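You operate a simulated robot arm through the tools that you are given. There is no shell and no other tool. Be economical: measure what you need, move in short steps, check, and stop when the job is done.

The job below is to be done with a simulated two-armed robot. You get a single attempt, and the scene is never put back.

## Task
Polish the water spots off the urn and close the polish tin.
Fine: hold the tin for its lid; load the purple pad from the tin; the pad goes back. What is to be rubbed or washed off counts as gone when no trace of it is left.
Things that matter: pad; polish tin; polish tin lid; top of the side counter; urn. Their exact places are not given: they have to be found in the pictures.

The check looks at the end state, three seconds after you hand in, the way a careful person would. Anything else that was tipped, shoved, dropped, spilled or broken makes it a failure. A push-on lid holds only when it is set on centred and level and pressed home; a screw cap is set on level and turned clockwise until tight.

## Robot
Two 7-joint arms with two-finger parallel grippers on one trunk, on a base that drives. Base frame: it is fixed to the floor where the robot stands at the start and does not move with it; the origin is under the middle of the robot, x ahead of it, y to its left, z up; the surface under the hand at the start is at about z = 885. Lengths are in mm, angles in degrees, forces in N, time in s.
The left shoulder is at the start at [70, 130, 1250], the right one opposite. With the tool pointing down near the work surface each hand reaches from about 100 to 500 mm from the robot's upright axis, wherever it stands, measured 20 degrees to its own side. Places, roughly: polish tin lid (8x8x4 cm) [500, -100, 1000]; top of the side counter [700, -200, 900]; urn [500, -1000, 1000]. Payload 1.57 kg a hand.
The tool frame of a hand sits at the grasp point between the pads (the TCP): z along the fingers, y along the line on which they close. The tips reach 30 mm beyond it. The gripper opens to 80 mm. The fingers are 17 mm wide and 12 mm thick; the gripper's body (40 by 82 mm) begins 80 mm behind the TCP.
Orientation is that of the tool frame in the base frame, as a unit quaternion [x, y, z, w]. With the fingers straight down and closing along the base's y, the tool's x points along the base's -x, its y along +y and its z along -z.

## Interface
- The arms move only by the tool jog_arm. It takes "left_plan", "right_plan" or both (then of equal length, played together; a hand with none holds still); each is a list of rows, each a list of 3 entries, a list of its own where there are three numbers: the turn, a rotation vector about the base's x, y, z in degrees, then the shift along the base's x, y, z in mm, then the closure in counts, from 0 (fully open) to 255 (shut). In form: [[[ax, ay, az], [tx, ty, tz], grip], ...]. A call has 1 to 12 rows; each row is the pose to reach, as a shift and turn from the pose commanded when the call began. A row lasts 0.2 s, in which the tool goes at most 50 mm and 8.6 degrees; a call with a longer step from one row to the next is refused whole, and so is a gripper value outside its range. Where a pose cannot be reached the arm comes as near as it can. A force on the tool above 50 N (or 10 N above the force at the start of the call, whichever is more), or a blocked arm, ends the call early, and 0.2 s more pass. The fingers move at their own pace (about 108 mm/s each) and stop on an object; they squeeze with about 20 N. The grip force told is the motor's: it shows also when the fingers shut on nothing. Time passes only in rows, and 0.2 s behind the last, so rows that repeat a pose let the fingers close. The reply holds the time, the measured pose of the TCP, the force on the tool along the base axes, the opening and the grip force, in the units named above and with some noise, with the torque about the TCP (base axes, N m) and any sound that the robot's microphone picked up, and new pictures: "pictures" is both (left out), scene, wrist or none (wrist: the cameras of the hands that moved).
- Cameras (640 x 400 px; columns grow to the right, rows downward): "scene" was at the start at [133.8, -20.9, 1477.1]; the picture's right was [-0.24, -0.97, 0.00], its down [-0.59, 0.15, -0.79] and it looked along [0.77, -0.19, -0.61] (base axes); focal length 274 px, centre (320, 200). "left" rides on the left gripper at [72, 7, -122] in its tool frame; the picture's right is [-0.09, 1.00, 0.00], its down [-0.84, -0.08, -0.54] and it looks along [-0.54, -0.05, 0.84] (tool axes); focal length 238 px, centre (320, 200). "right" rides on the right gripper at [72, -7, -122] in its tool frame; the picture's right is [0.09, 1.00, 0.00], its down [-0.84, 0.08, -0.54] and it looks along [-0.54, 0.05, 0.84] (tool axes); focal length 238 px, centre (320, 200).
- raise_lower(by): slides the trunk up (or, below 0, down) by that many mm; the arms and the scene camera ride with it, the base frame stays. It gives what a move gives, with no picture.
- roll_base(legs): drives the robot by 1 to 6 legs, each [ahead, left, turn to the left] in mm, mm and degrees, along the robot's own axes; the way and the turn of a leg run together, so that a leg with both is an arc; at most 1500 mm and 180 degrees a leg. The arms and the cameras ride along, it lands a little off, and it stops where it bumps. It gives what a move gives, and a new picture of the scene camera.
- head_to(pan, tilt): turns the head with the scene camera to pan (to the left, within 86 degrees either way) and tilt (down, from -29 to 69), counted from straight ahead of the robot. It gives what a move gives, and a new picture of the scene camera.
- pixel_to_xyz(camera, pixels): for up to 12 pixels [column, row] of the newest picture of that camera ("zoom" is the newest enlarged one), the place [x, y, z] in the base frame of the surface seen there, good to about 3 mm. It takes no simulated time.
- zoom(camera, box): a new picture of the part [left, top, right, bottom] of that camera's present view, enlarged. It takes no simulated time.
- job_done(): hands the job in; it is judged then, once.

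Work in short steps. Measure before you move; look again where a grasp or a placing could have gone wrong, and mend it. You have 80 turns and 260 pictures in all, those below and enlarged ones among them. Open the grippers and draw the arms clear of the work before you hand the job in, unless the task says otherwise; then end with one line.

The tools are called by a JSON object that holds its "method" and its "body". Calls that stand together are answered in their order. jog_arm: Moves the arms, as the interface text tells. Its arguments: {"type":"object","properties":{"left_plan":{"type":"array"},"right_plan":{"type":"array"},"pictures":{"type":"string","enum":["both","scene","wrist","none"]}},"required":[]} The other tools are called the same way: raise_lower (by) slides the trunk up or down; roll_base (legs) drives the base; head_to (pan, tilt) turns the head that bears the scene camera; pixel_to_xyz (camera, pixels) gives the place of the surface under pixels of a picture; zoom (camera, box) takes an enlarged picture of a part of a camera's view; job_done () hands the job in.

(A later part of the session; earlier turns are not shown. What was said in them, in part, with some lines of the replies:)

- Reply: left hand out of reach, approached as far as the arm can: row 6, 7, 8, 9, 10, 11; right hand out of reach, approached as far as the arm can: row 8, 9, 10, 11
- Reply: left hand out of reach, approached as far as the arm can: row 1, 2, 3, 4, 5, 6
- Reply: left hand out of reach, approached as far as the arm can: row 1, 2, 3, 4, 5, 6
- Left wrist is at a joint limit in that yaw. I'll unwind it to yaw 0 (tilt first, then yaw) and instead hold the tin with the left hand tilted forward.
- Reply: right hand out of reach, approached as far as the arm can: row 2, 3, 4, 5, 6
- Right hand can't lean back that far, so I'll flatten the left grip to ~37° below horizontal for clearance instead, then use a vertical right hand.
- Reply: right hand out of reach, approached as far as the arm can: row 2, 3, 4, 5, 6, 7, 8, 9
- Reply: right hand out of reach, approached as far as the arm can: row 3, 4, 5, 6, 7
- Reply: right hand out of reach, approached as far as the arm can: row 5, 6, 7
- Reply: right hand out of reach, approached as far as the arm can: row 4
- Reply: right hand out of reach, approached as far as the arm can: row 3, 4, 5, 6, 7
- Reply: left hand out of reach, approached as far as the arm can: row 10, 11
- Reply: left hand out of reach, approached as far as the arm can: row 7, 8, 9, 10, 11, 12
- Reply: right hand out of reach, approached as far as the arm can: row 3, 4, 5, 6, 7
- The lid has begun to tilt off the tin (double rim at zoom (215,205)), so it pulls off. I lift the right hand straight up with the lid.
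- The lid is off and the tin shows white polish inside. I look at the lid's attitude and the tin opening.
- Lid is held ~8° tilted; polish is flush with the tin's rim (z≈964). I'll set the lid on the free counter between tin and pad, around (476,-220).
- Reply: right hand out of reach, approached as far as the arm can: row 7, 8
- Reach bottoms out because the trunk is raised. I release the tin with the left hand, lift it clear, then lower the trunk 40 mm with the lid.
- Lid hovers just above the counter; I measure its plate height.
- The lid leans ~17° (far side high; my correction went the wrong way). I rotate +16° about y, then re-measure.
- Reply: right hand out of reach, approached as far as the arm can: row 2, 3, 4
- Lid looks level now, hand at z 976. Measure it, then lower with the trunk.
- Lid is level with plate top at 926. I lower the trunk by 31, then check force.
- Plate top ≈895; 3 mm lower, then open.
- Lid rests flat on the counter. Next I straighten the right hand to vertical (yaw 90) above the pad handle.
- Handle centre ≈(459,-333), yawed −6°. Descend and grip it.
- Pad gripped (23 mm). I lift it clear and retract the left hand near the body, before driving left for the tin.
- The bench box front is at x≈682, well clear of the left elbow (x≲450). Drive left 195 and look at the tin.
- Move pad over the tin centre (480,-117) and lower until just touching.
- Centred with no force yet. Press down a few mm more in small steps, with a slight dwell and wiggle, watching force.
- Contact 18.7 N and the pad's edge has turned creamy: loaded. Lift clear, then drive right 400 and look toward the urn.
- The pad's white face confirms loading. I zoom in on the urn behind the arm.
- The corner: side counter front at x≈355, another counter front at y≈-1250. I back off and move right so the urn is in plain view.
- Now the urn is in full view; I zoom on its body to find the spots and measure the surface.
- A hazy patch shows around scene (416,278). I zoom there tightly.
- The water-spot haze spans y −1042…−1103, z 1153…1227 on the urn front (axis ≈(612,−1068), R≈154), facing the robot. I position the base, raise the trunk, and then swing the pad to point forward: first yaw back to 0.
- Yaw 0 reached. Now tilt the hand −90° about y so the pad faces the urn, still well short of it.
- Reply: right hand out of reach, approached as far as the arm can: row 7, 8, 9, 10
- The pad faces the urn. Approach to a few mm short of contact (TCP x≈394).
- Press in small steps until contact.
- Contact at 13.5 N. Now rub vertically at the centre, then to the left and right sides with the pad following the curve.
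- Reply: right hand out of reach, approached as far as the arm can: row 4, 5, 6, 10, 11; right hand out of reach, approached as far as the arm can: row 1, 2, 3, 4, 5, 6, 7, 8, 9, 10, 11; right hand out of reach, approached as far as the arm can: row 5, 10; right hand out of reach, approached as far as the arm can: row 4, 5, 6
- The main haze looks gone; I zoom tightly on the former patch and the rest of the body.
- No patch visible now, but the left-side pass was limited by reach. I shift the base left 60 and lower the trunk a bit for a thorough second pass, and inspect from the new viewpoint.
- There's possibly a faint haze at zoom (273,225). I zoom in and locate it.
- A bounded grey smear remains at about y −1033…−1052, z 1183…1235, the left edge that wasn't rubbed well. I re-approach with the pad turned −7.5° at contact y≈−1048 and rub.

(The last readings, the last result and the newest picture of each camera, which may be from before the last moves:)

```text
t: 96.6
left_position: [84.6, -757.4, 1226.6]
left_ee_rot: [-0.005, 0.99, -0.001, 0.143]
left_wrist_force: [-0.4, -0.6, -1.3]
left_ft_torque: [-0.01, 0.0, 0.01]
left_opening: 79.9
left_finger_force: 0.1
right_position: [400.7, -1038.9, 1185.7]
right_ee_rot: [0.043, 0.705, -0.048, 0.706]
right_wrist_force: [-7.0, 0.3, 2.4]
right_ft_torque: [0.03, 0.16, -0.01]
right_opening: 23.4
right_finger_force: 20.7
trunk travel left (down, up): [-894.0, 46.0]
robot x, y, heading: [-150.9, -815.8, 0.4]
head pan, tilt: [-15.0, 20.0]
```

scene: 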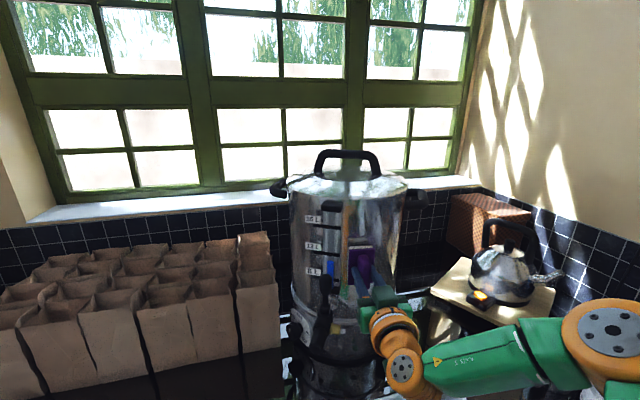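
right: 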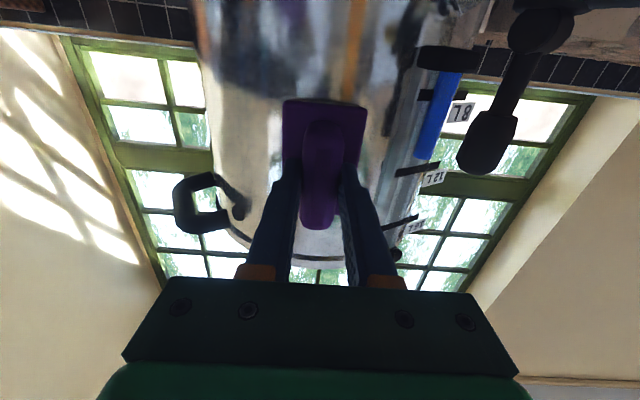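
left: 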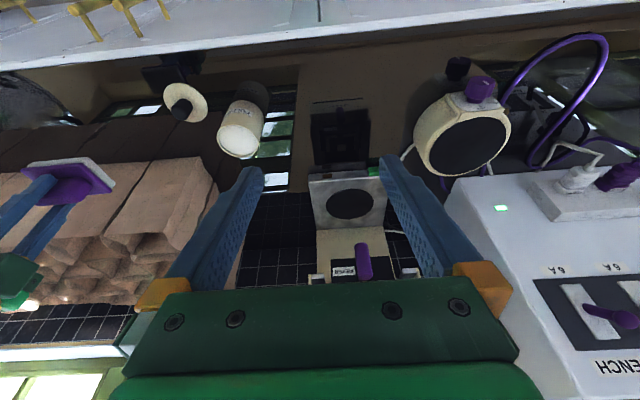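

Full reach now, 7 N. More strokes here with slightly more pressure, then centre, then right side, then retreat to inspect.

{"method": "jog_arm", "body": {"right_plan": [[[0, 0, 0], [4, 0, 15], 255], [[0, 0, 0], [5, 0, 35], 255], [[0, 0, 0], [5, 0, 55], 255], [[0, 0, 0], [5, 0, 35], 255], [[0, 0, 0], [5, 0, 15], 255], [[0, 0, 0], [5, 0, -5], 255], [[0, 0, 0], [5, 0, 15], 255], [[0, 0, 0], [5, 0, 35], 255], [[0, 0, 0], [5, 0, 55], 255], [[0, 0, 0], [5, 0, 35], 255], [[0, 0, 0], [5, 0, 10], 255], [[0, 0, 0], [4, 0, 20], 255]], "pictures": "none"}}

{"method": "jog_arm", "body": {"right_plan": [[[0, 0, 4], [-1, -14, 10], 255], [[0, 0, 7.5], [-1, -27, 20], 255], [[0, 0, 7.5], [-1, -27, 35], 255], [[0, 0, 7.5], [-1, -27, 15], 255], [[0, 0, 7.5], [-1, -27, -5], 255], [[0, 0, 7.5], [-1, -27, -25], 255], [[0, 0, 7.5], [-1, -27, -35], 255], [[0, 0, 7.5], [-1, -27, -10], 255], [[0, 0, 7.5], [-1, -27, 15], 255], [[0, 0, 7.5], [-1, -27, 35], 255], [[0, 0, 7.5], [-1, -27, 10], 255], [[0, 0, 7.5], [-1, -27, -5], 255]], "pictures": "none"}}

{"method": "jog_arm", "body": {"right_plan": [[[0, 0, 4], [1, -14, 10], 255], [[0, 0, 8], [2, -28, 20], 255], [[0, 0, 8], [2, -28, 35], 255], [[0, 0, 8], [2, -28, 15], 255], [[0, 0, 8], [2, -28, -5], 255], [[0, 0, 8], [2, -28, -25], 255], [[0, 0, 8], [2, -28, -35], 255], [[0, 0, 8], [2, -28, -10], 255], [[0, 0, 8], [2, -28, 15], 255], [[0, 0, 8], [2, -28, 35], 255], [[0, 0, 4], [1, -14, 15], 255], [[0, 0, 0], [0, 0, 0], 255]], "pictures": "none"}}

{"method": "jog_arm", "body": {"right_plan": [[[0, 0, 0], [-20, 0, 0], 255], [[0, 0, 0], [-60, 0, 0], 255], [[0, 0, 0], [-100, 0, 0], 255], [[0, 0, 0], [-110, -20, -40], 255], [[0, 0, 0], [-110, -40, -80], 255], [[0, 0, 0], [-110, -60, -100], 255]], "pictures": "scene"}}

{"method": "zoom", "body": {"camera": "scene", "box": [330, 200, 420, 300]}}

```text
t: 99.2
left_position: [85.9, -757.8, 1225.6]
left_ee_rot: [-0.005, 0.99, 0.0, 0.143]
left_wrist_force: [0.6, -0.1, 0.4]
left_ft_torque: [0.02, 0.01, 0.02]
left_opening: 80.3
left_finger_force: 0.0
right_position: [402.9, -1038.6, 1204.6]
right_ee_rot: [0.043, 0.706, -0.049, 0.705]
right_wrist_force: [-10.4, 2.1, -5.4]
right_ft_torque: [-0.05, -0.13, 0.02]
right_opening: 23.0
right_finger_force: 19.5
trunk travel left (down, up): [-894.0, 46.0]
robot x, y, heading: [-153.3, -813.8, 0.5]
head pan, tilt: [-15.0, 20.0]
```

```text
t: 101.8
left_position: [85.5, -758.4, 1226.7]
left_ee_rot: [-0.003, 0.99, -0.001, 0.142]
left_wrist_force: [0.4, -0.5, 0.2]
left_ft_torque: [0.0, -0.03, 0.01]
left_opening: 80.0
left_finger_force: 0.0
right_position: [402.9, -1066.5, 1199.8]
right_ee_rot: [-0.003, 0.707, -0.002, 0.708]
right_wrist_force: [-5.5, -0.6, 1.5]
right_ft_torque: [0.03, -0.06, 0.11]
right_opening: 23.2
right_finger_force: 20.4
trunk travel left (down, up): [-894.0, 46.0]
robot x, y, heading: [-154.8, -814.7, 0.5]
head pan, tilt: [-15.0, 20.0]
```

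```text
t: 104.4
left_position: [85.8, -758.6, 1227.3]
left_ee_rot: [-0.003, 0.99, 0.0, 0.143]
left_wrist_force: [0.3, 0.5, 0.2]
left_ft_torque: [-0.04, 0.01, -0.03]
left_opening: 79.7
left_finger_force: 0.1
right_position: [401.9, -1066.7, 1199.6]
right_ee_rot: [-0.004, 0.707, -0.002, 0.707]
right_wrist_force: [-6.4, -4.0, 0.5]
right_ft_torque: [0.01, -0.06, -0.01]
right_opening: 23.2
right_finger_force: 20.2
trunk travel left (down, up): [-894.0, 46.0]
robot x, y, heading: [-152.7, -815.6, 0.3]
head pan, tilt: [-15.0, 20.0]
```

```text
t: 105.8
left_position: [89.4, -758.1, 1226.3]
left_ee_rot: [-0.003, 0.99, 0.0, 0.14]
left_wrist_force: [-0.1, -0.1, -0.7]
left_ft_torque: [-0.03, -0.01, 0.01]
left_opening: 80.0
left_finger_force: 0.1
right_position: [295.9, -1125.6, 1099.0]
right_ee_rot: [-0.003, 0.708, -0.001, 0.706]
right_wrist_force: [0.6, -0.3, -0.6]
right_ft_torque: [-0.02, 0.03, 0.01]
right_opening: 23.1
right_finger_force: 20.0
trunk travel left (down, up): [-894.0, 46.0]
robot x, y, heading: [-150.7, -814.1, 0.3]
head pan, tilt: [-15.0, 20.0]
```

scene: 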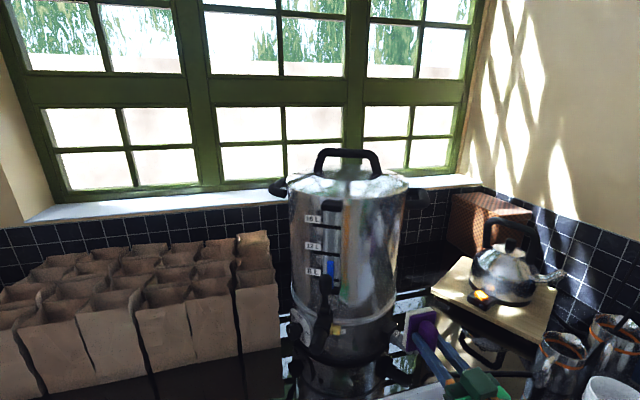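

```text
4.00 times, centred on (375, 250) of scene
```

zoom: 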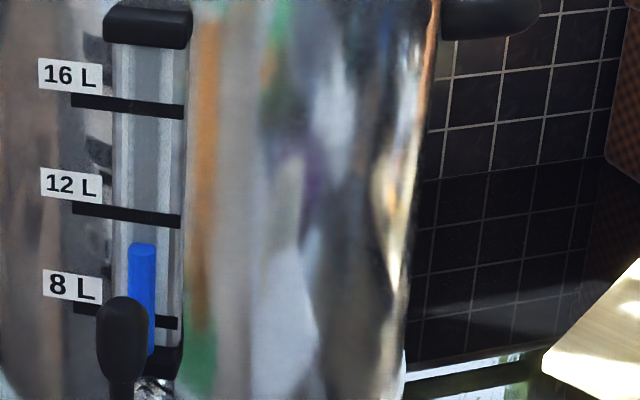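

The smear has gone from there; one more tight zoom to judge (285,190).

{"method": "zoom", "body": {"camera": "scene", "box": [372, 220, 422, 285]}}

{"method": "head_to", "body": {"pan": -20, "tilt": 30}}

{"method": "zoom", "body": {"camera": "scene", "box": [340, 110, 450, 300]}}

```text
6.15 times, centred on (397, 252) of scene
```

zoom: 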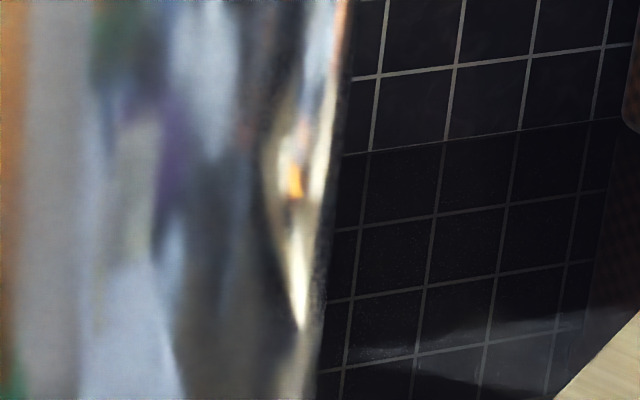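

```text
t: 106.6
left_position: [90.2, -758.0, 1225.8]
left_ee_rot: [-0.003, 0.99, 0.0, 0.141]
left_wrist_force: [0.4, 0.3, 0.5]
left_ft_torque: [0.01, 0.03, 0.01]
left_opening: 79.8
left_finger_force: 0.1
right_position: [295.5, -1124.8, 1100.1]
right_ee_rot: [-0.003, 0.708, -0.002, 0.706]
right_wrist_force: [-0.1, 1.5, -0.6]
right_ft_torque: [-0.01, 0.05, -0.02]
right_opening: 23.0
right_finger_force: 20.2
trunk travel left (down, up): [-894.0, 46.0]
robot x, y, heading: [-149.9, -816.5, 0.6]
head pan, tilt: [-20.0, 30.0]
```

scene: 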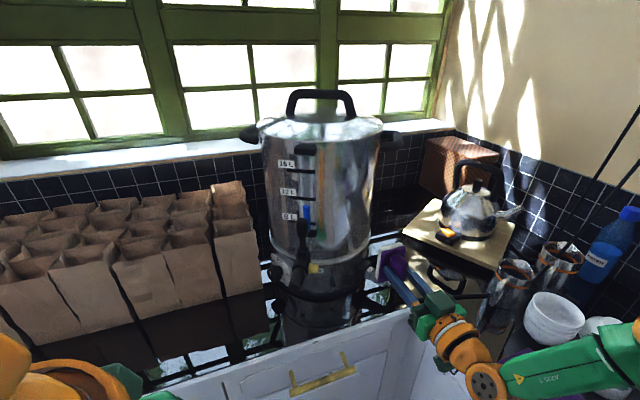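

```text
2.11 times, centred on (395, 205) of scene
```

zoom: 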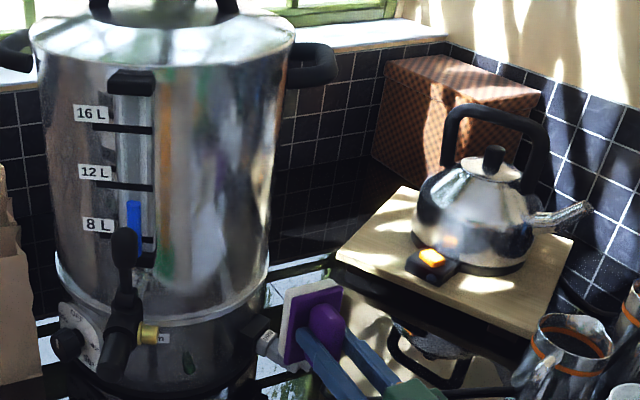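

The soft features shift with the hand, so they are reflections. I check the rest of the urn (lid, left, right flank) for other spots.

{"method": "zoom", "body": {"camera": "scene", "box": [240, 85, 400, 165]}}

{"method": "zoom", "body": {"camera": "scene", "box": [250, 130, 330, 260]}}

{"method": "zoom", "body": {"camera": "scene", "box": [310, 150, 385, 270]}}

```text
4.00 times, centred on (320, 125) of scene
```

zoom: 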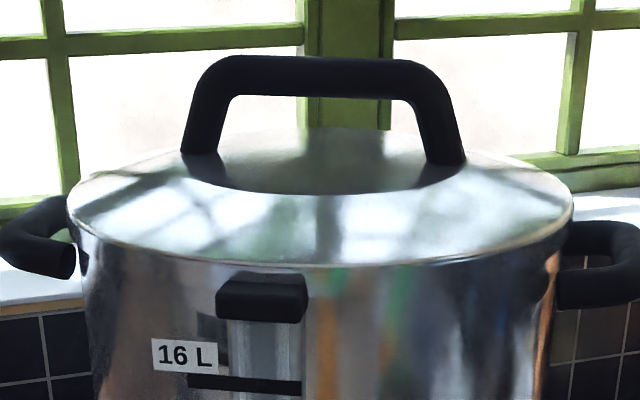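

```text
3.08 times, centred on (290, 195) of scene
```

zoom: 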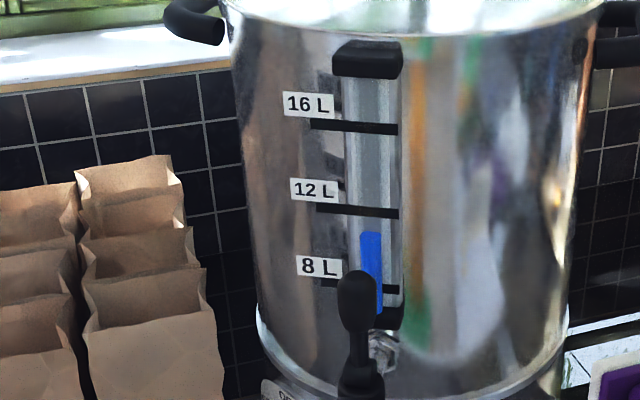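

```text
3.33 times, centred on (348, 210) of scene
```

zoom: 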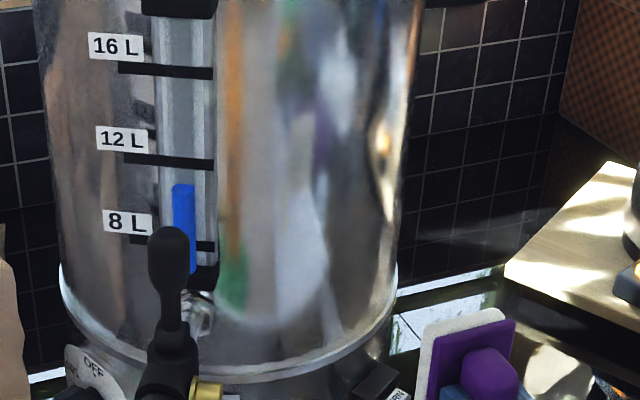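

The urn looks clean. Now I reverse: untilt the hand, yaw back to 90°, and drive back to the tin/pad area.

{"method": "jog_arm", "body": {"right_plan": [[[0, 8.2, 0], [-10, 8, 8], 255], [[0, 16.4, 0], [-19, 16, 16], 255], [[0, 24.6, 0], [-28, 24, 24], 255], [[0, 32.8, 0], [-37, 32, 32], 255], [[0, 41, 0], [-46, 40, 40], 255], [[0, 49.2, 0], [-55, 48, 48], 255], [[0, 57.4, 0], [-64, 56, 56], 255], [[0, 65.6, 0], [-73, 64, 64], 255], [[0, 73.8, 0], [-82, 72, 72], 255], [[0, 82, 0], [-90, 80, 80], 255], [[0, 90, 0], [-95, 85, 85], 255]], "pictures": "none"}}

{"method": "jog_arm", "body": {"right_plan": [[[0, 0, 8.2], [-8, -5, 0], 255], [[0, 0, 16.4], [-16, -10, 0], 255], [[0, 0, 24.6], [-24, -15, 0], 255], [[0, 0, 32.8], [-32, -20, 0], 255], [[0, 0, 41], [-40, -25, 0], 255], [[0, 0, 49.2], [-48, -30, 0], 255], [[0, 0, 57.4], [-56, -35, 0], 255], [[0, 0, 65.6], [-64, -40, 0], 255], [[0, 0, 73.8], [-72, -45, 0], 255], [[0, 0, 82], [-80, -50, 0], 255], [[0, 0, 90], [-90, -55, 0], 255]], "pictures": "none"}}

{"method": "roll_base", "body": {"legs": [[0, 785, -0.5], [268, 0, 0]]}}

{"method": "head_to", "body": {"pan": -30, "tilt": 50}}

```text
t: 109.0
left_position: [91.5, -757.6, 1225.3]
left_ee_rot: [-0.005, 0.99, 0.0, 0.14]
left_wrist_force: [1.2, 0.0, 0.1]
left_ft_torque: [0.0, 0.03, -0.01]
left_opening: 80.0
left_finger_force: 0.1
right_position: [202.1, -1039.0, 1182.7]
right_ee_rot: [-0.004, 1.0, 0.001, -0.004]
right_wrist_force: [0.3, -0.2, 0.6]
right_ft_torque: [-0.01, -0.03, -0.03]
right_opening: 22.9
right_finger_force: 19.7
trunk travel left (down, up): [-894.0, 46.0]
robot x, y, heading: [-151.8, -815.5, 0.6]
head pan, tilt: [-20.0, 30.0]
```

```text
t: 111.4
left_position: [89.6, -757.8, 1227.6]
left_ee_rot: [-0.004, 0.99, -0.001, 0.141]
left_wrist_force: [-0.1, 0.2, 0.1]
left_ft_torque: [0.05, 0.01, -0.01]
left_opening: 79.7
left_finger_force: 0.1
right_position: [111.8, -1095.8, 1182.5]
right_ee_rot: [0.71, -0.704, 0.001, 0.002]
right_wrist_force: [0.0, 0.3, -1.4]
right_ft_torque: [0.01, 0.0, 0.01]
right_opening: 23.0
right_finger_force: 20.0
trunk travel left (down, up): [-894.0, 46.0]
robot x, y, heading: [-149.9, -815.2, 0.6]
head pan, tilt: [-20.0, 30.0]
```

```text
t: 117.0
left_position: [346.9, 14.6, 1226.8]
left_ee_rot: [-0.007, 0.99, 0.0, 0.142]
left_wrist_force: [0.0, 0.0, -0.4]
left_ft_torque: [0.0, 0.01, -0.03]
left_opening: 80.2
left_finger_force: 0.2
right_position: [372.8, -323.3, 1183.3]
right_ee_rot: [0.712, -0.702, 0.002, 0.001]
right_wrist_force: [1.3, 0.6, -0.2]
right_ft_torque: [-0.03, -0.02, 0.0]
right_opening: 23.1
right_finger_force: 20.0
trunk travel left (down, up): [-894.0, 46.0]
robot x, y, heading: [114.6, -47.5, 0.8]
head pan, tilt: [-20.0, 30.0]
```

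scene: 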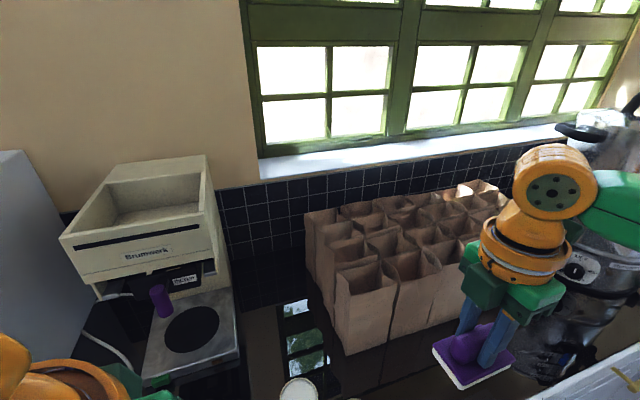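

```text
t: 117.8
left_position: [351.0, 14.0, 1226.1]
left_ee_rot: [-0.007, 0.99, 0.0, 0.141]
left_wrist_force: [1.1, 0.1, -0.6]
left_ft_torque: [-0.01, 0.0, 0.0]
left_opening: 79.9
left_finger_force: 0.1
right_position: [377.1, -323.0, 1182.4]
right_ee_rot: [0.712, -0.702, 0.0, 0.002]
right_wrist_force: [-0.3, -0.3, -0.2]
right_ft_torque: [-0.01, 0.03, 0.0]
right_opening: 23.1
right_finger_force: 20.4
trunk travel left (down, up): [-894.0, 46.0]
robot x, y, heading: [113.9, -45.9, 0.8]
head pan, tilt: [-30.0, 50.0]
```

scene: 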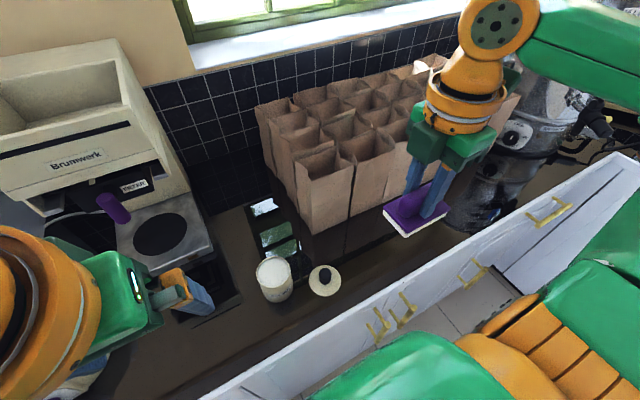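

Lower the trunk 25 and set the pad back at its original spot (TCP 460,−331,941; yaw −6.8°).

{"method": "raise_lower", "body": {"by": -25}}

{"method": "jog_arm", "body": {"right_plan": [[[0, 0, -3.4], [28, -3, -20], 255], [[0, 0, -6.8], [56, -6, -40], 255], [[0, 0, -6.8], [83, -9, -60], 255], [[0, 0, -6.8], [83, -9, -100], 255], [[0, 0, -6.8], [83, -9, -140], 255], [[0, 0, -6.8], [83, -9, -175], 255], [[0, 0, -6.8], [83, -9, -200], 255], [[0, 0, -6.8], [83, -9, -210], 255], [[0, 0, -6.8], [83, -9, -214], 255], [[0, 0, -6.8], [83, -9, -214], 255]], "pictures": "scene"}}

{"method": "zoom", "body": {"camera": "scene", "box": [240, 170, 460, 310]}}

```text
t: 118.5
left_position: [351.4, 15.0, 1200.5]
left_ee_rot: [-0.007, 0.99, 0.0, 0.141]
left_wrist_force: [-1.2, -0.1, -0.2]
left_ft_torque: [0.0, 0.0, 0.0]
left_opening: 79.8
left_finger_force: 0.0
right_position: [377.7, -323.4, 1156.9]
right_ee_rot: [0.712, -0.702, 0.0, 0.003]
right_wrist_force: [0.4, 0.7, -0.1]
right_ft_torque: [0.03, 0.01, 0.0]
right_opening: 23.3
right_finger_force: 19.9
trunk travel left (down, up): [-869.0, 71.0]
robot x, y, heading: [106.6, -45.0, 0.9]
head pan, tilt: [-30.0, 50.0]
```

```text
t: 120.8
left_position: [350.6, 15.1, 1201.2]
left_ee_rot: [-0.006, 0.99, -0.001, 0.141]
left_wrist_force: [-0.5, -0.3, -0.5]
left_ft_torque: [0.0, 0.04, 0.0]
left_opening: 80.2
left_finger_force: 0.0
right_position: [460.4, -332.4, 942.9]
right_ee_rot: [-0.669, 0.743, 0.0, -0.002]
right_wrist_force: [-0.1, -0.3, -1.0]
right_ft_torque: [-0.01, -0.03, -0.02]
right_opening: 23.3
right_finger_force: 19.9
trunk travel left (down, up): [-869.0, 71.0]
robot x, y, heading: [112.0, -43.1, 0.6]
head pan, tilt: [-30.0, 50.0]
```

scene: 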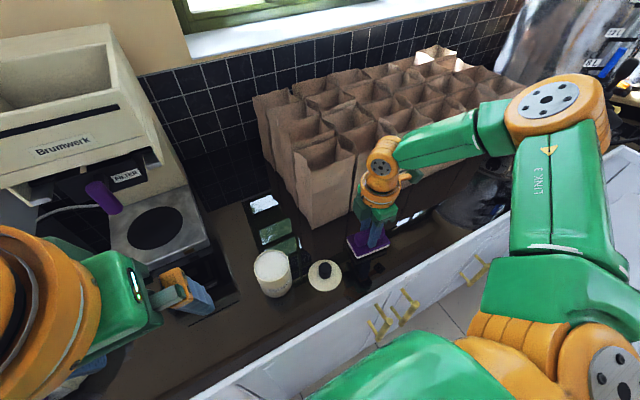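

```text
2.86 times, centred on (350, 240) of scene
```

zoom: 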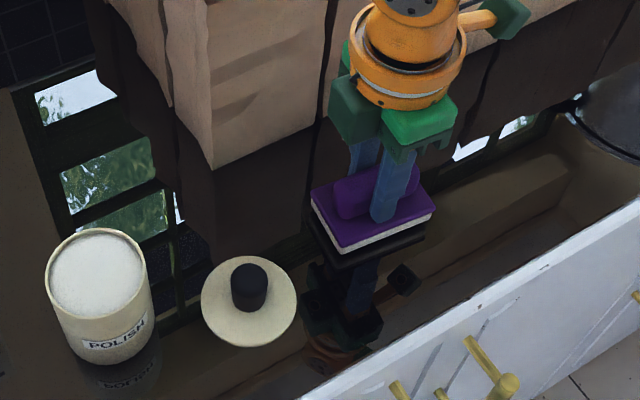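

Pad is just above the counter. Lower 2 mm, open gently, and rise.

{"method": "jog_arm", "body": {"right_plan": [[[0, 0, 0], [0, 0, -2], 255], [[0, 0, 0], [0, 0, -2], 200], [[0, 0, 0], [0, 0, -2], 120], [[0, 0, 0], [0, 0, -2], 100], [[0, 0, 0], [0, 0, 20], 100], [[0, 0, 0], [0, 0, 60], 100], [[0, 0, 0], [0, 0, 100], 100], [[0, 0, 0], [0, 0, 130], 100]], "pictures": "both"}}

{"method": "zoom", "body": {"camera": "scene", "box": [240, 190, 430, 310]}}

{"method": "pixel_to_xyz", "body": {"camera": "zoom", "pixels": [[95, 185], [50, 200], [145, 195], [90, 140], [100, 230], [270, 260], [265, 225], [212, 270], [325, 275], [280, 320], [255, 215], [400, 170]]}}

```text
t: 122.5
left_position: [350.1, 13.8, 1201.2]
left_ee_rot: [-0.007, 0.99, -0.001, 0.141]
left_wrist_force: [-0.6, -0.3, 0.2]
left_ft_torque: [-0.01, -0.01, -0.03]
left_opening: 80.0
left_finger_force: 0.1
right_position: [458.1, -332.8, 1073.1]
right_ee_rot: [-0.67, 0.743, -0.001, -0.002]
right_wrist_force: [0.4, -0.3, -0.7]
right_ft_torque: [-0.01, -0.01, -0.01]
right_opening: 48.9
right_finger_force: 0.1
trunk travel left (down, up): [-869.0, 71.0]
robot x, y, heading: [113.6, -41.3, 0.8]
head pan, tilt: [-30.0, 50.0]
```

scene: 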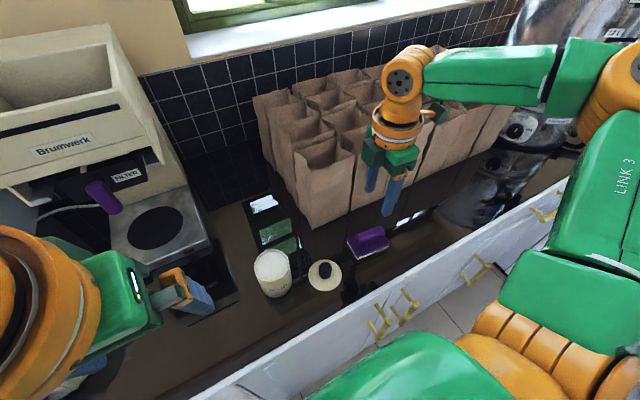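
right: 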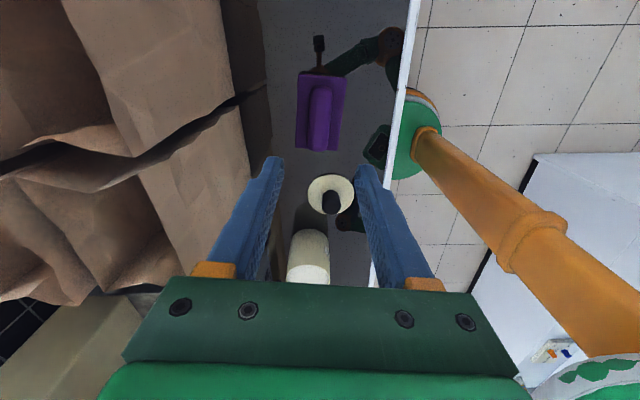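

```text
3.33 times, centred on (335, 250) of scene
```

zoom: 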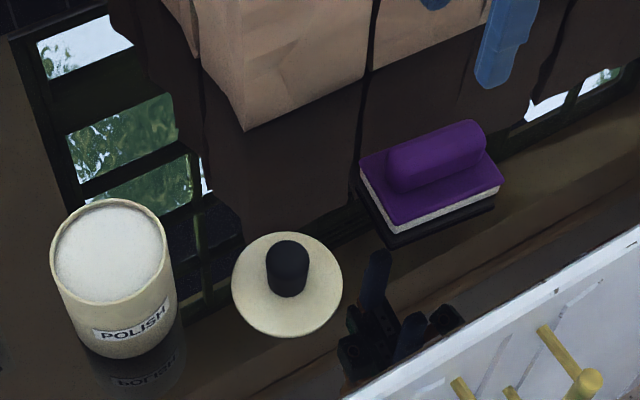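

```text
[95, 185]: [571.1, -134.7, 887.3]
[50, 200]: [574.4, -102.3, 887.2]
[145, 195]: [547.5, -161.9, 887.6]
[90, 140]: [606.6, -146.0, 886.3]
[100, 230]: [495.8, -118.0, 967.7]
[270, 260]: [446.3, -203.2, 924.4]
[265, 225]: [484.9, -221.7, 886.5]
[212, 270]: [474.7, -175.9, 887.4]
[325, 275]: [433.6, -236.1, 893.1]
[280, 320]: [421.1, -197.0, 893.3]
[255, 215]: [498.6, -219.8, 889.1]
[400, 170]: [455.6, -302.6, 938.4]
```

Pad is back. Now measure lid, knob and tin rim precisely.

{"method": "pixel_to_xyz", "body": {"camera": "zoom", "pixels": [[235, 285], [339, 275], [285, 236], [291, 333], [287, 252], [270, 255], [305, 255], [53, 250], [163, 245], [108, 201], [115, 301], [110, 250]]}}

```text
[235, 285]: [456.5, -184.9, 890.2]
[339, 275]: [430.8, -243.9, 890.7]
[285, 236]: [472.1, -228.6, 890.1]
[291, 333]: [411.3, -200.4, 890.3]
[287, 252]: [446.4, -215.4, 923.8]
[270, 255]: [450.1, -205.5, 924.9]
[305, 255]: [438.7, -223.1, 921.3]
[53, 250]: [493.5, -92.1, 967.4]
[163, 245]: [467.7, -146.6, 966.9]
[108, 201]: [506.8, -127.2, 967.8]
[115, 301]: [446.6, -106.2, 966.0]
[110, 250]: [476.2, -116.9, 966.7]
```

Lid centre (442.5,−214.5), tin centre (478.6,−118). I drive left ~178 so both lie in the right hand's vertical reach.

{"method": "roll_base", "body": {"legs": [[5, 178, -0.7]]}}

{"method": "jog_arm", "body": {"right_plan": [[[0, 0, 6], [-7, -30, 0], 100], [[0, 0, 6], [-15, -60, -20], 100], [[0, 0, 6], [-15, -60, -50], 100], [[0, 0, 6], [-15, -60, -60], 100]], "pictures": "both"}}

```text
t: 124.0
left_position: [354.6, 186.9, 1201.2]
left_ee_rot: [-0.001, 0.99, 0.001, 0.141]
left_wrist_force: [1.2, 0.4, 0.1]
left_ft_torque: [0.03, 0.01, 0.0]
left_opening: 80.0
left_finger_force: 0.1
right_position: [460.2, -161.9, 1073.1]
right_ee_rot: [-0.665, 0.747, 0.0, 0.0]
right_wrist_force: [-0.2, 0.0, -1.0]
right_ft_torque: [0.02, 0.03, 0.0]
right_opening: 48.7
right_finger_force: 0.2
trunk travel left (down, up): [-869.0, 71.0]
robot x, y, heading: [115.9, 134.8, 0.1]
head pan, tilt: [-30.0, 50.0]
```

scene: 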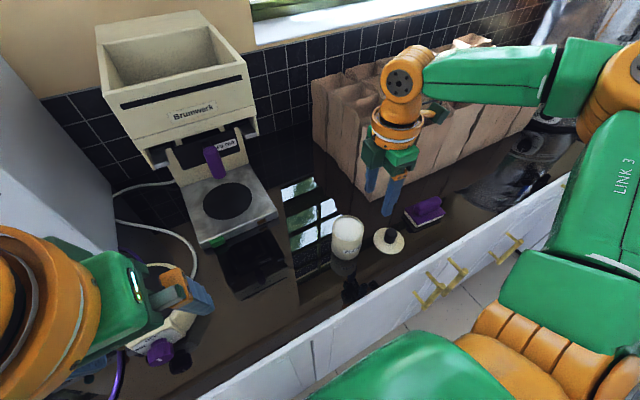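

```text
t: 125.0
left_position: [355.2, 190.2, 1200.3]
left_ee_rot: [-0.002, 0.99, -0.002, 0.141]
left_wrist_force: [0.3, -0.2, 0.3]
left_ft_torque: [-0.04, 0.04, -0.02]
left_opening: 79.9
left_finger_force: 0.0
right_position: [442.7, -216.9, 1013.4]
right_ee_rot: [-0.703, 0.711, -0.001, -0.002]
right_wrist_force: [-0.5, 0.5, -0.9]
right_ft_torque: [0.01, 0.0, 0.02]
right_opening: 48.7
right_finger_force: 0.1
trunk travel left (down, up): [-869.0, 71.0]
robot x, y, heading: [113.5, 134.9, 0.4]
head pan, tilt: [-30.0, 50.0]
```

scene: 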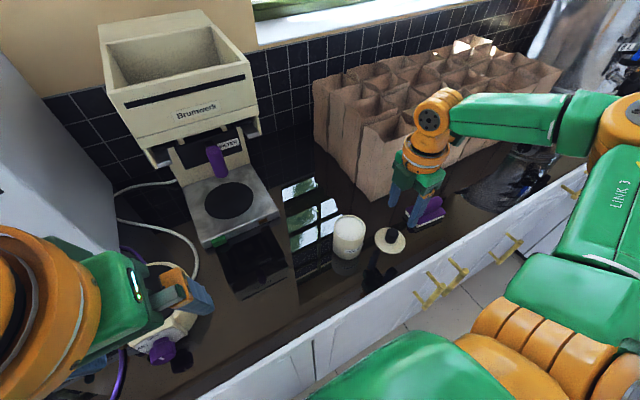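
right: 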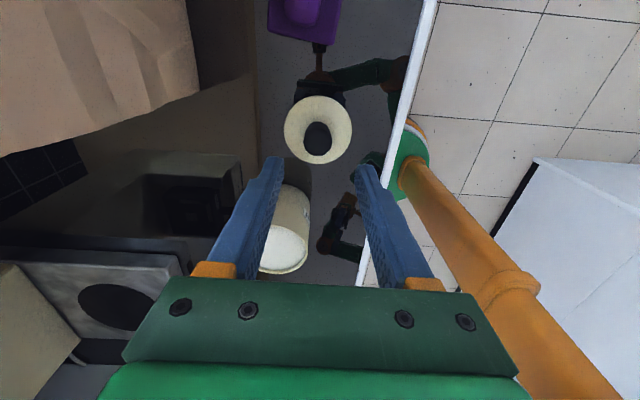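

Over the lid; verify its centre from the wrist camera.

{"method": "pixel_to_xyz", "body": {"camera": "right", "pixels": [[287, 130], [349, 130], [318, 99], [318, 161], [318, 140], [308, 138], [328, 138]]}}

```text
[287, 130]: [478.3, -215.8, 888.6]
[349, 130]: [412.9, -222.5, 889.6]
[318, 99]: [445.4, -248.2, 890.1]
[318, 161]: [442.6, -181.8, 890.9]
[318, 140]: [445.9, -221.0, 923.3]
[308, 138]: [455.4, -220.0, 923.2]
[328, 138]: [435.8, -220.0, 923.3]
```

Knob centre ≈(445,−215.5). Descend 88 and grip.

{"method": "jog_arm", "body": {"right_plan": [[[0, 0, 0], [2, 1, -25], 100], [[0, 0, 0], [2, 1, -50], 100], [[0, 0, 0], [2, 1, -75], 100], [[0, 0, 0], [2, 1, -88], 100], [[0, 0, 0], [2, 1, -88], 100], [[0, 0, 0], [2, 1, -88], 255], [[0, 0, 0], [2, 1, -88], 255], [[0, 0, 0], [2, 1, -88], 255], [[0, 0, 0], [2, 1, -78], 255], [[0, 0, 0], [2, 1, -40], 255], [[0, 0, 0], [2, 1, 0], 255], [[0, 0, 0], [2, 1, 40], 255]], "pictures": "both"}}

{"method": "zoom", "body": {"camera": "scene", "box": [310, 130, 470, 270]}}

```text
t: 127.7
left_position: [354.7, 190.7, 1201.1]
left_ee_rot: [-0.002, 0.99, -0.001, 0.141]
left_wrist_force: [0.1, -0.1, 0.1]
left_ft_torque: [0.03, -0.02, -0.02]
left_opening: 80.0
left_finger_force: 0.0
right_position: [447.3, -219.4, 1055.1]
right_ee_rot: [-0.703, 0.711, 0.0, -0.002]
right_wrist_force: [-0.5, 0.9, -0.7]
right_ft_torque: [-0.01, -0.02, -0.01]
right_opening: 25.4
right_finger_force: 20.3
trunk travel left (down, up): [-869.0, 71.0]
robot x, y, heading: [118.6, 133.0, 0.0]
head pan, tilt: [-30.0, 50.0]
```

scene: 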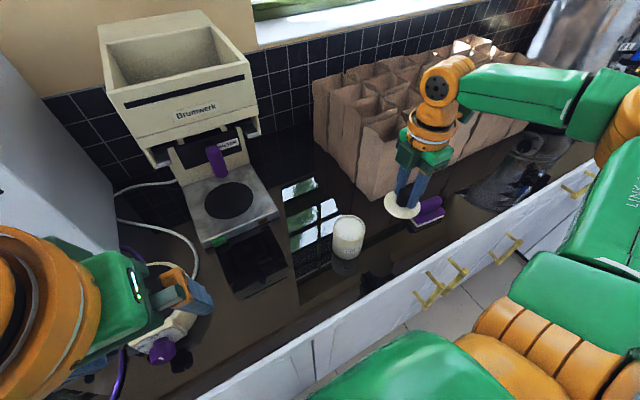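
right: 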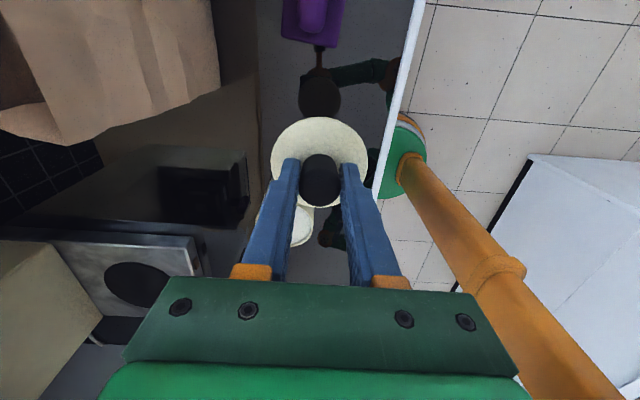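

```text
2.86 times, centred on (390, 200) of scene
```

zoom: 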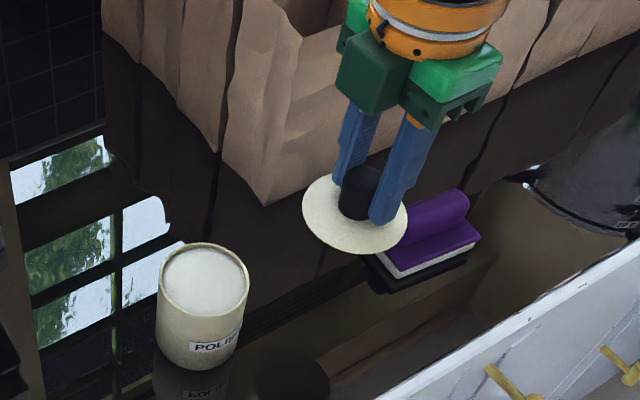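

Lid lifted on the knob. Measure its level/centre and the tin rim from this view.

{"method": "pixel_to_xyz", "body": {"camera": "zoom", "pixels": [[306, 212], [403, 235], [355, 251], [330, 182], [316, 235], [390, 248], [161, 285], [245, 288], [203, 245], [203, 316]]}}

{"method": "pixel_to_xyz", "body": {"camera": "right", "pixels": [[274, 165], [364, 165], [319, 120], [290, 135], [350, 135], [302, 238], [312, 225]]}}

```text
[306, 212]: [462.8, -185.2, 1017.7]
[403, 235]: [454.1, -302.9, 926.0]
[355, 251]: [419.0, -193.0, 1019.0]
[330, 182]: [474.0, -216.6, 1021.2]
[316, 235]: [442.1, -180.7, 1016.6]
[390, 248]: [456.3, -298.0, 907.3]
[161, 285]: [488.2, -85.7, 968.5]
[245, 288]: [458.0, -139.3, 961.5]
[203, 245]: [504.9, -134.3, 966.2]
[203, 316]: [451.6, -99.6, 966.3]
```

```text
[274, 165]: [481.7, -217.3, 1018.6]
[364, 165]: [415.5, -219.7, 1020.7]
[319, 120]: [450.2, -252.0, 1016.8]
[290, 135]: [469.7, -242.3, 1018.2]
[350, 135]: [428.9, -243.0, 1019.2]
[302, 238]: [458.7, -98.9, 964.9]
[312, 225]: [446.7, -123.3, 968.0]
```

Lid centre (448.6,−216.4), ~1.8° low on +x side; tin centre (478.5,−117.5). Shift (30,99), correct −1.8°, hover ~10 mm above the rim.

{"method": "jog_arm", "body": {"right_plan": [[[0, -1.8, 0], [10, 33, 0], 255], [[0, -1.8, 0], [20, 66, 0], 255], [[0, -1.8, 0], [30, 99, 0], 255], [[0, -1.8, 0], [30, 99, -20], 255], [[0, -1.8, 0], [30, 99, -34], 255], [[0, -1.8, 0], [30, 99, -34], 255]], "pictures": "both"}}

{"method": "zoom", "body": {"camera": "scene", "box": [290, 190, 410, 280]}}

{"method": "pixel_to_xyz", "body": {"camera": "right", "pixels": [[276, 165], [362, 165], [319, 122], [290, 138], [350, 138]]}}

```text
t: 129.1
left_position: [355.9, 189.7, 1201.0]
left_ee_rot: [-0.002, 0.99, -0.001, 0.141]
left_wrist_force: [0.8, 0.2, -0.4]
left_ft_torque: [-0.01, 0.0, 0.03]
left_opening: 80.3
left_finger_force: 0.1
right_position: [476.1, -117.6, 1018.9]
right_ee_rot: [-0.703, 0.711, -0.011, 0.009]
right_wrist_force: [-0.4, 0.5, -1.2]
right_ft_torque: [-0.03, -0.02, 0.01]
right_opening: 25.6
right_finger_force: 19.9
trunk travel left (down, up): [-869.0, 71.0]
robot x, y, heading: [111.1, 132.8, 0.1]
head pan, tilt: [-30.0, 50.0]
```

scene: 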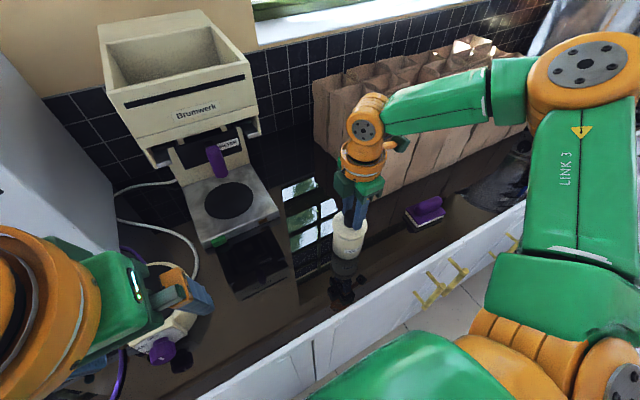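
right: 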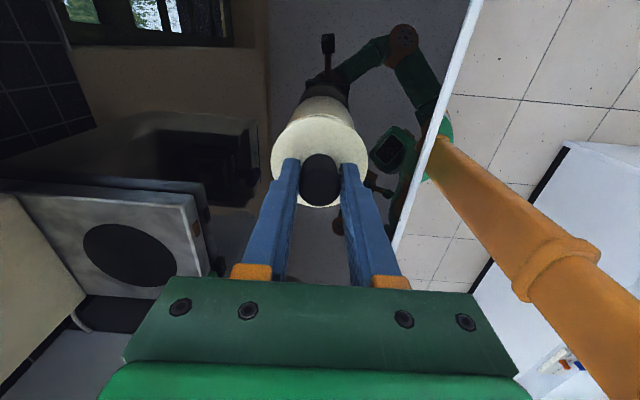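

```text
4.44 times, centred on (350, 235) of scene
```

zoom: 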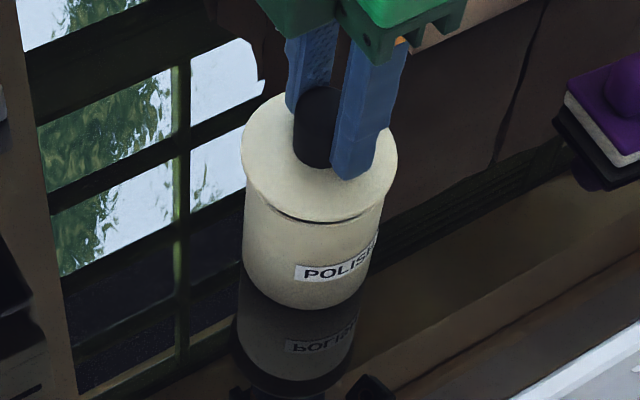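

```text
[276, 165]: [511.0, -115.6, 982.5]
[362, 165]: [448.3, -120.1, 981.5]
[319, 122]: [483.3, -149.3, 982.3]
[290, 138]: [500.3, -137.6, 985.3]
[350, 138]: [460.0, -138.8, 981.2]
```

Level and centred above the rim. Lower in small steps and press with the grip.

{"method": "jog_arm", "body": {"right_plan": [[[0, 0, 0], [-1, -1, -6], 255], [[0, 0, 0], [-1, -1, -10], 255], [[0, 0, 0], [-1, -1, -12], 255], [[0, 0, 0], [-1, -1, -14], 255], [[0, 0, 0], [-1, -1, -16], 255], [[0, 0, 0], [-1, -1, -16], 255]], "pictures": "scene"}}

{"method": "zoom", "body": {"camera": "scene", "box": [290, 190, 410, 280]}}

```text
t: 130.4
left_position: [352.8, 191.6, 1201.1]
left_ee_rot: [-0.002, 0.99, -0.001, 0.141]
left_wrist_force: [0.2, 1.8, -1.2]
left_ft_torque: [0.03, -0.05, -0.03]
left_opening: 80.1
left_finger_force: 0.0
right_position: [475.3, -118.6, 1005.6]
right_ee_rot: [-0.703, 0.711, -0.012, 0.01]
right_wrist_force: [5.2, -2.4, 17.1]
right_ft_torque: [-0.03, -0.03, 0.02]
right_opening: 26.1
right_finger_force: 19.6
trunk travel left (down, up): [-869.0, 71.0]
robot x, y, heading: [115.5, 133.0, 0.1]
head pan, tilt: [-30.0, 50.0]
```

scene: 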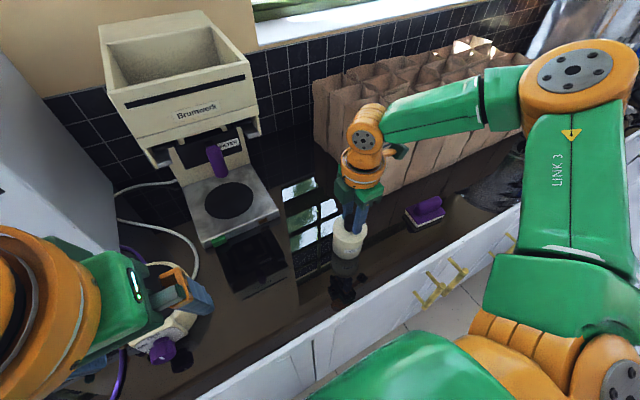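

```text
4.44 times, centred on (350, 235) of scene
5 turns are left
```

zoom: 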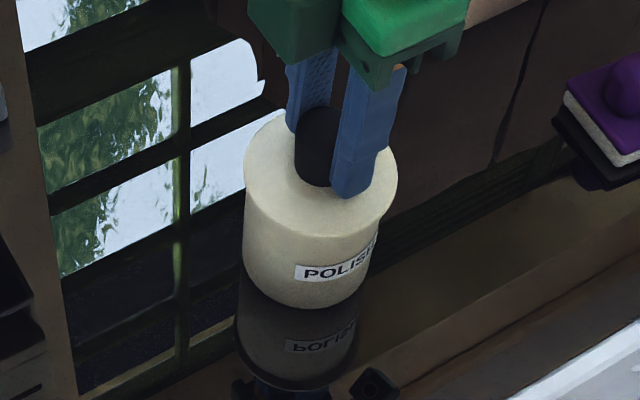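

Lid is seated flat (17 N). Press further by grip, open, rise, close the fingers and press the knob top, then rise — all in two calls, and verify.

{"method": "jog_arm", "body": {"right_plan": [[[0, 0, 0], [0, 0, -3], 255], [[0, 0, 0], [0, 0, -6], 255], [[0, 0, 0], [0, 0, -6], 255], [[0, 0, 0], [0, 0, 0], 255], [[0, 0, 0], [0, 0, 0], 150], [[0, 0, 0], [0, 0, 0], 100], [[0, 0, 0], [0, 0, 20], 100], [[0, 0, 0], [0, 0, 55], 100], [[0, 0, 0], [0, 0, 60], 255], [[0, 0, 0], [0, 0, 60], 255], [[0, 0, 0], [0, 0, 60], 255]], "pictures": "none"}}

{"method": "jog_arm", "body": {"right_plan": [[[0, 0, 0], [1, 0, -20], 255], [[0, 0, 0], [1, 0, -27], 255], [[0, 0, 0], [1, 0, -31], 255], [[0, 0, 0], [1, 0, -34], 255], [[0, 0, 0], [1, 0, -37], 255], [[0, 0, 0], [1, 0, -37], 255]], "pictures": "none"}}

{"method": "zoom", "body": {"camera": "scene", "box": [290, 190, 410, 280]}}

```text
t: 131.2
left_position: [349.9, 191.7, 1201.9]
left_ee_rot: [-0.002, 0.99, -0.001, 0.144]
left_wrist_force: [1.2, 0.2, -0.2]
left_ft_torque: [0.0, 0.0, -0.02]
left_opening: 80.1
left_finger_force: 0.1
right_position: [473.9, -116.7, 1002.2]
right_ee_rot: [-0.702, 0.712, -0.018, 0.016]
right_wrist_force: [0.5, -2.0, 32.3]
right_ft_torque: [0.14, 0.77, 0.04]
right_opening: 25.7
right_finger_force: 20.2
trunk travel left (down, up): [-869.0, 71.0]
robot x, y, heading: [110.8, 136.2, -0.1]
head pan, tilt: [-30.0, 50.0]
stopped in row 3 (right hand): the force on the tool passed its limit at 53 N (the readings are from after the stop); the commanded pose is now the measured one
```

```text
t: 131.5
left_position: [348.1, 193.1, 1201.8]
left_ee_rot: [-0.001, 0.99, -0.002, 0.144]
left_wrist_force: [0.1, -0.3, -0.7]
left_ft_torque: [-0.02, 0.01, 0.02]
left_opening: 79.8
left_finger_force: 0.0
right_position: [474.8, -118.6, 1003.3]
right_ee_rot: [-0.702, 0.712, -0.02, 0.017]
right_wrist_force: [-5.5, -1.9, 35.1]
right_ft_torque: [0.25, 1.14, 0.07]
right_opening: 26.0
right_finger_force: 20.3
trunk travel left (down, up): [-869.0, 71.0]
robot x, y, heading: [114.5, 135.0, -0.0]
head pan, tilt: [-30.0, 50.0]
stopped in row 1 (right hand): the force on the tool passed its limit at 73 N (the readings are from after the stop); the commanded pose is now the measured one
```

```text
4.44 times, centred on (350, 235) of scene
4 turns are left
```

zoom: 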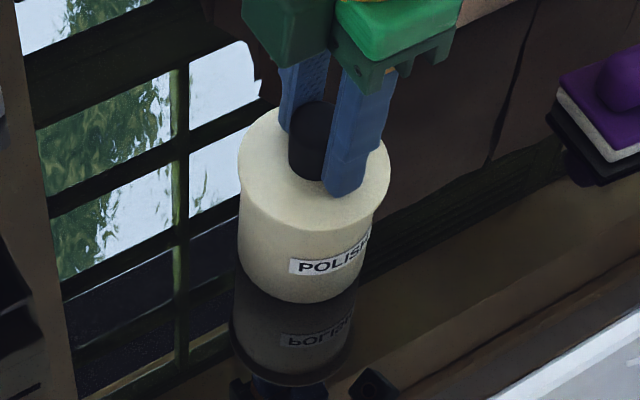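

Pressed with 53–73 N; the lid sits level and tight. Release in place, rise and move clear, then look.

{"method": "jog_arm", "body": {"right_plan": [[[0, 0, 0], [0, 0, 0], 180], [[0, 0, 0], [0, 0, 0], 110], [[0, 0, 0], [0, 0, 0], 100], [[0, 0, 0], [0, 0, 15], 100], [[0, 0, 0], [0, 0, 45], 100], [[0, 0, 0], [0, 0, 80], 100], [[0, 0, 0], [0, -20, 110], 100], [[0, 0, 0], [-20, -50, 140], 60], [[0, 0, 0], [-50, -80, 160], 0], [[0, 0, 0], [-80, -100, 170], 0]], "pictures": "scene"}}

{"method": "zoom", "body": {"camera": "scene", "box": [290, 180, 450, 290]}}

{"method": "pixel_to_xyz", "body": {"camera": "zoom", "pixels": [[180, 190], [285, 185], [235, 145], [230, 228], [200, 215], [270, 215]]}}

```text
t: 132.1
left_position: [352.6, 192.2, 1201.7]
left_ee_rot: [-0.002, 0.99, -0.002, 0.143]
left_wrist_force: [-0.3, -0.4, 0.1]
left_ft_torque: [0.03, 0.02, -0.02]
left_opening: 80.2
left_finger_force: 0.0
right_position: [481.8, -117.0, 1003.3]
right_ee_rot: [-0.703, 0.711, -0.023, 0.018]
right_wrist_force: [6.1, -0.4, 30.8]
right_ft_torque: [-0.29, 0.6, 0.01]
right_opening: 42.5
right_finger_force: 0.1
trunk travel left (down, up): [-869.0, 71.0]
robot x, y, heading: [112.3, 132.4, 0.2]
head pan, tilt: [-30.0, 50.0]
stopped in row 3 (right hand): the force on the tool passed its limit at 55 N (the readings are from after the stop); the commanded pose is now the measured one
```

scene: 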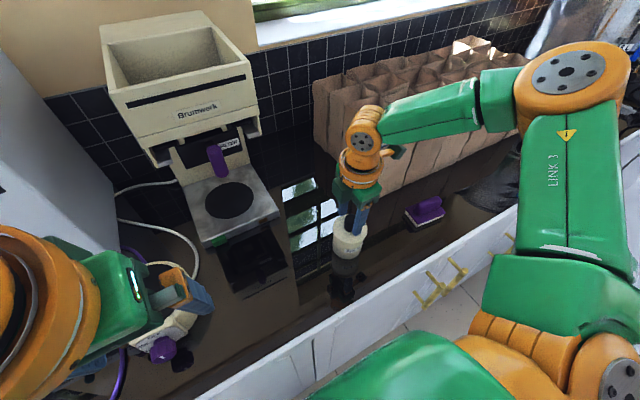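

```text
3.64 times, centred on (370, 235) of scene
```

zoom: 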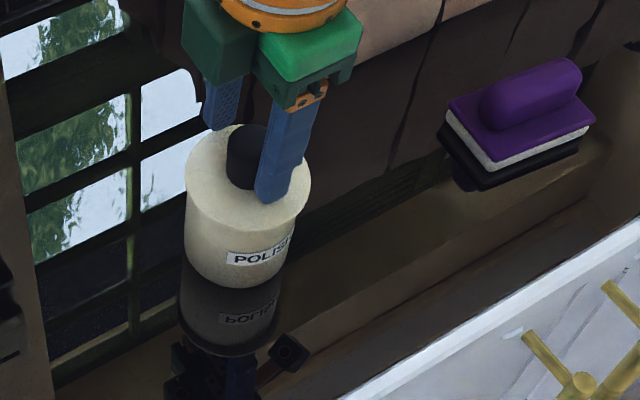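

```text
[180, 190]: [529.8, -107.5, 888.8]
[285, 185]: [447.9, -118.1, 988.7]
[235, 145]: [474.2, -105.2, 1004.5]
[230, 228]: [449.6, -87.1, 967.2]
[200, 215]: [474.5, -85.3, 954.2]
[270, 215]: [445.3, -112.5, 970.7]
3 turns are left
```

Fingers are open with tips resting on the lid plate (31 N). Rise straight up and retreat; then inspect.

{"method": "jog_arm", "body": {"right_plan": [[[0, 0, 0], [0, 0, 10], 108], [[0, 0, 0], [0, 0, 35], 108], [[0, 0, 0], [0, 0, 70], 108], [[0, 0, 0], [0, 0, 100], 100]], "pictures": "none"}}

{"method": "jog_arm", "body": {"right_plan": [[[0, 0, 0], [0, -10, 20], 60], [[0, 0, 0], [-20, -40, 40], 0], [[0, 0, 0], [-50, -70, 60], 0], [[0, 0, 0], [-80, -100, 70], 0]], "pictures": "scene"}}

{"method": "zoom", "body": {"camera": "scene", "box": [290, 190, 450, 290]}}

{"method": "pixel_to_xyz", "body": {"camera": "scene", "pixels": [[337, 227], [362, 228], [350, 238], [343, 235], [357, 236], [348, 217]]}}

```text
t: 133.1
left_position: [355.2, 190.0, 1199.7]
left_ee_rot: [-0.002, 0.99, -0.001, 0.141]
left_wrist_force: [-0.1, -1.1, 1.1]
left_ft_torque: [-0.01, 0.0, -0.01]
left_opening: 79.7
left_finger_force: 0.0
right_position: [481.5, -119.0, 1098.5]
right_ee_rot: [-0.702, 0.712, -0.02, 0.015]
right_wrist_force: [-0.5, -0.6, -0.3]
right_ft_torque: [-0.03, -0.04, 0.02]
right_opening: 48.6
right_finger_force: 0.0
trunk travel left (down, up): [-869.0, 71.0]
robot x, y, heading: [114.2, 134.8, -0.0]
head pan, tilt: [-30.0, 50.0]
```

```text
t: 134.1
left_position: [353.8, 188.4, 1201.5]
left_ee_rot: [0.0, 0.99, -0.001, 0.141]
left_wrist_force: [-0.7, 0.2, 0.4]
left_ft_torque: [0.01, 0.04, -0.02]
left_opening: 80.1
left_finger_force: 0.1
right_position: [401.4, -219.2, 1167.8]
right_ee_rot: [-0.703, 0.711, -0.019, 0.016]
right_wrist_force: [0.6, 0.8, -0.8]
right_ft_torque: [0.03, -0.01, -0.01]
right_opening: 80.0
right_finger_force: 0.1
trunk travel left (down, up): [-869.0, 71.0]
robot x, y, heading: [110.2, 133.8, 0.0]
head pan, tilt: [-30.0, 50.0]
```

scene: 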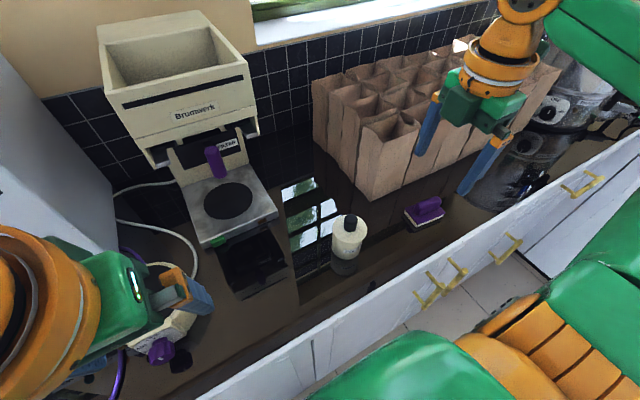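

```text
4.00 times, centred on (370, 240) of scene
```

zoom: 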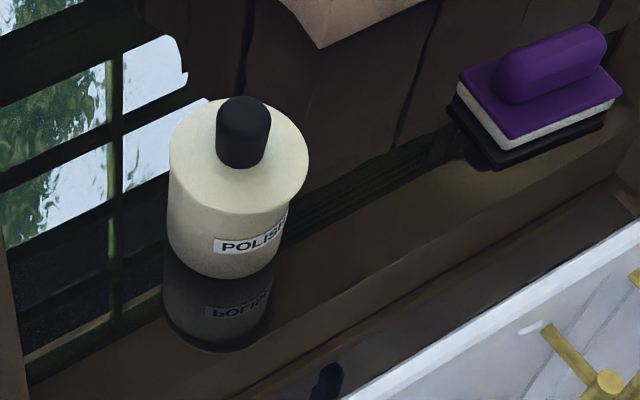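

```text
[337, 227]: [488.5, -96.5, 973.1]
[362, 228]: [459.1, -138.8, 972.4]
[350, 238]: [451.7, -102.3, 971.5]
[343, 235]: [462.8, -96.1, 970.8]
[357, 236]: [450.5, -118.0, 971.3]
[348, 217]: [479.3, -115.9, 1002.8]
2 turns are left
```

The lid sits level (plate 971–973, as at the start), centred on the tin. The pad is back in place, and both arms are clear with the grippers open, so I hand in.

{"method": "job_done", "body": {}}

```text
The job is handed in.
```

I polished the water spots off the urn, put the pad back on the side counter, pressed the tin's lid home level and centred, and drew both arms clear with the grippers open. My final zooms showed no trace on the urn, though its shiny surface made reflections hard to tell from haze.
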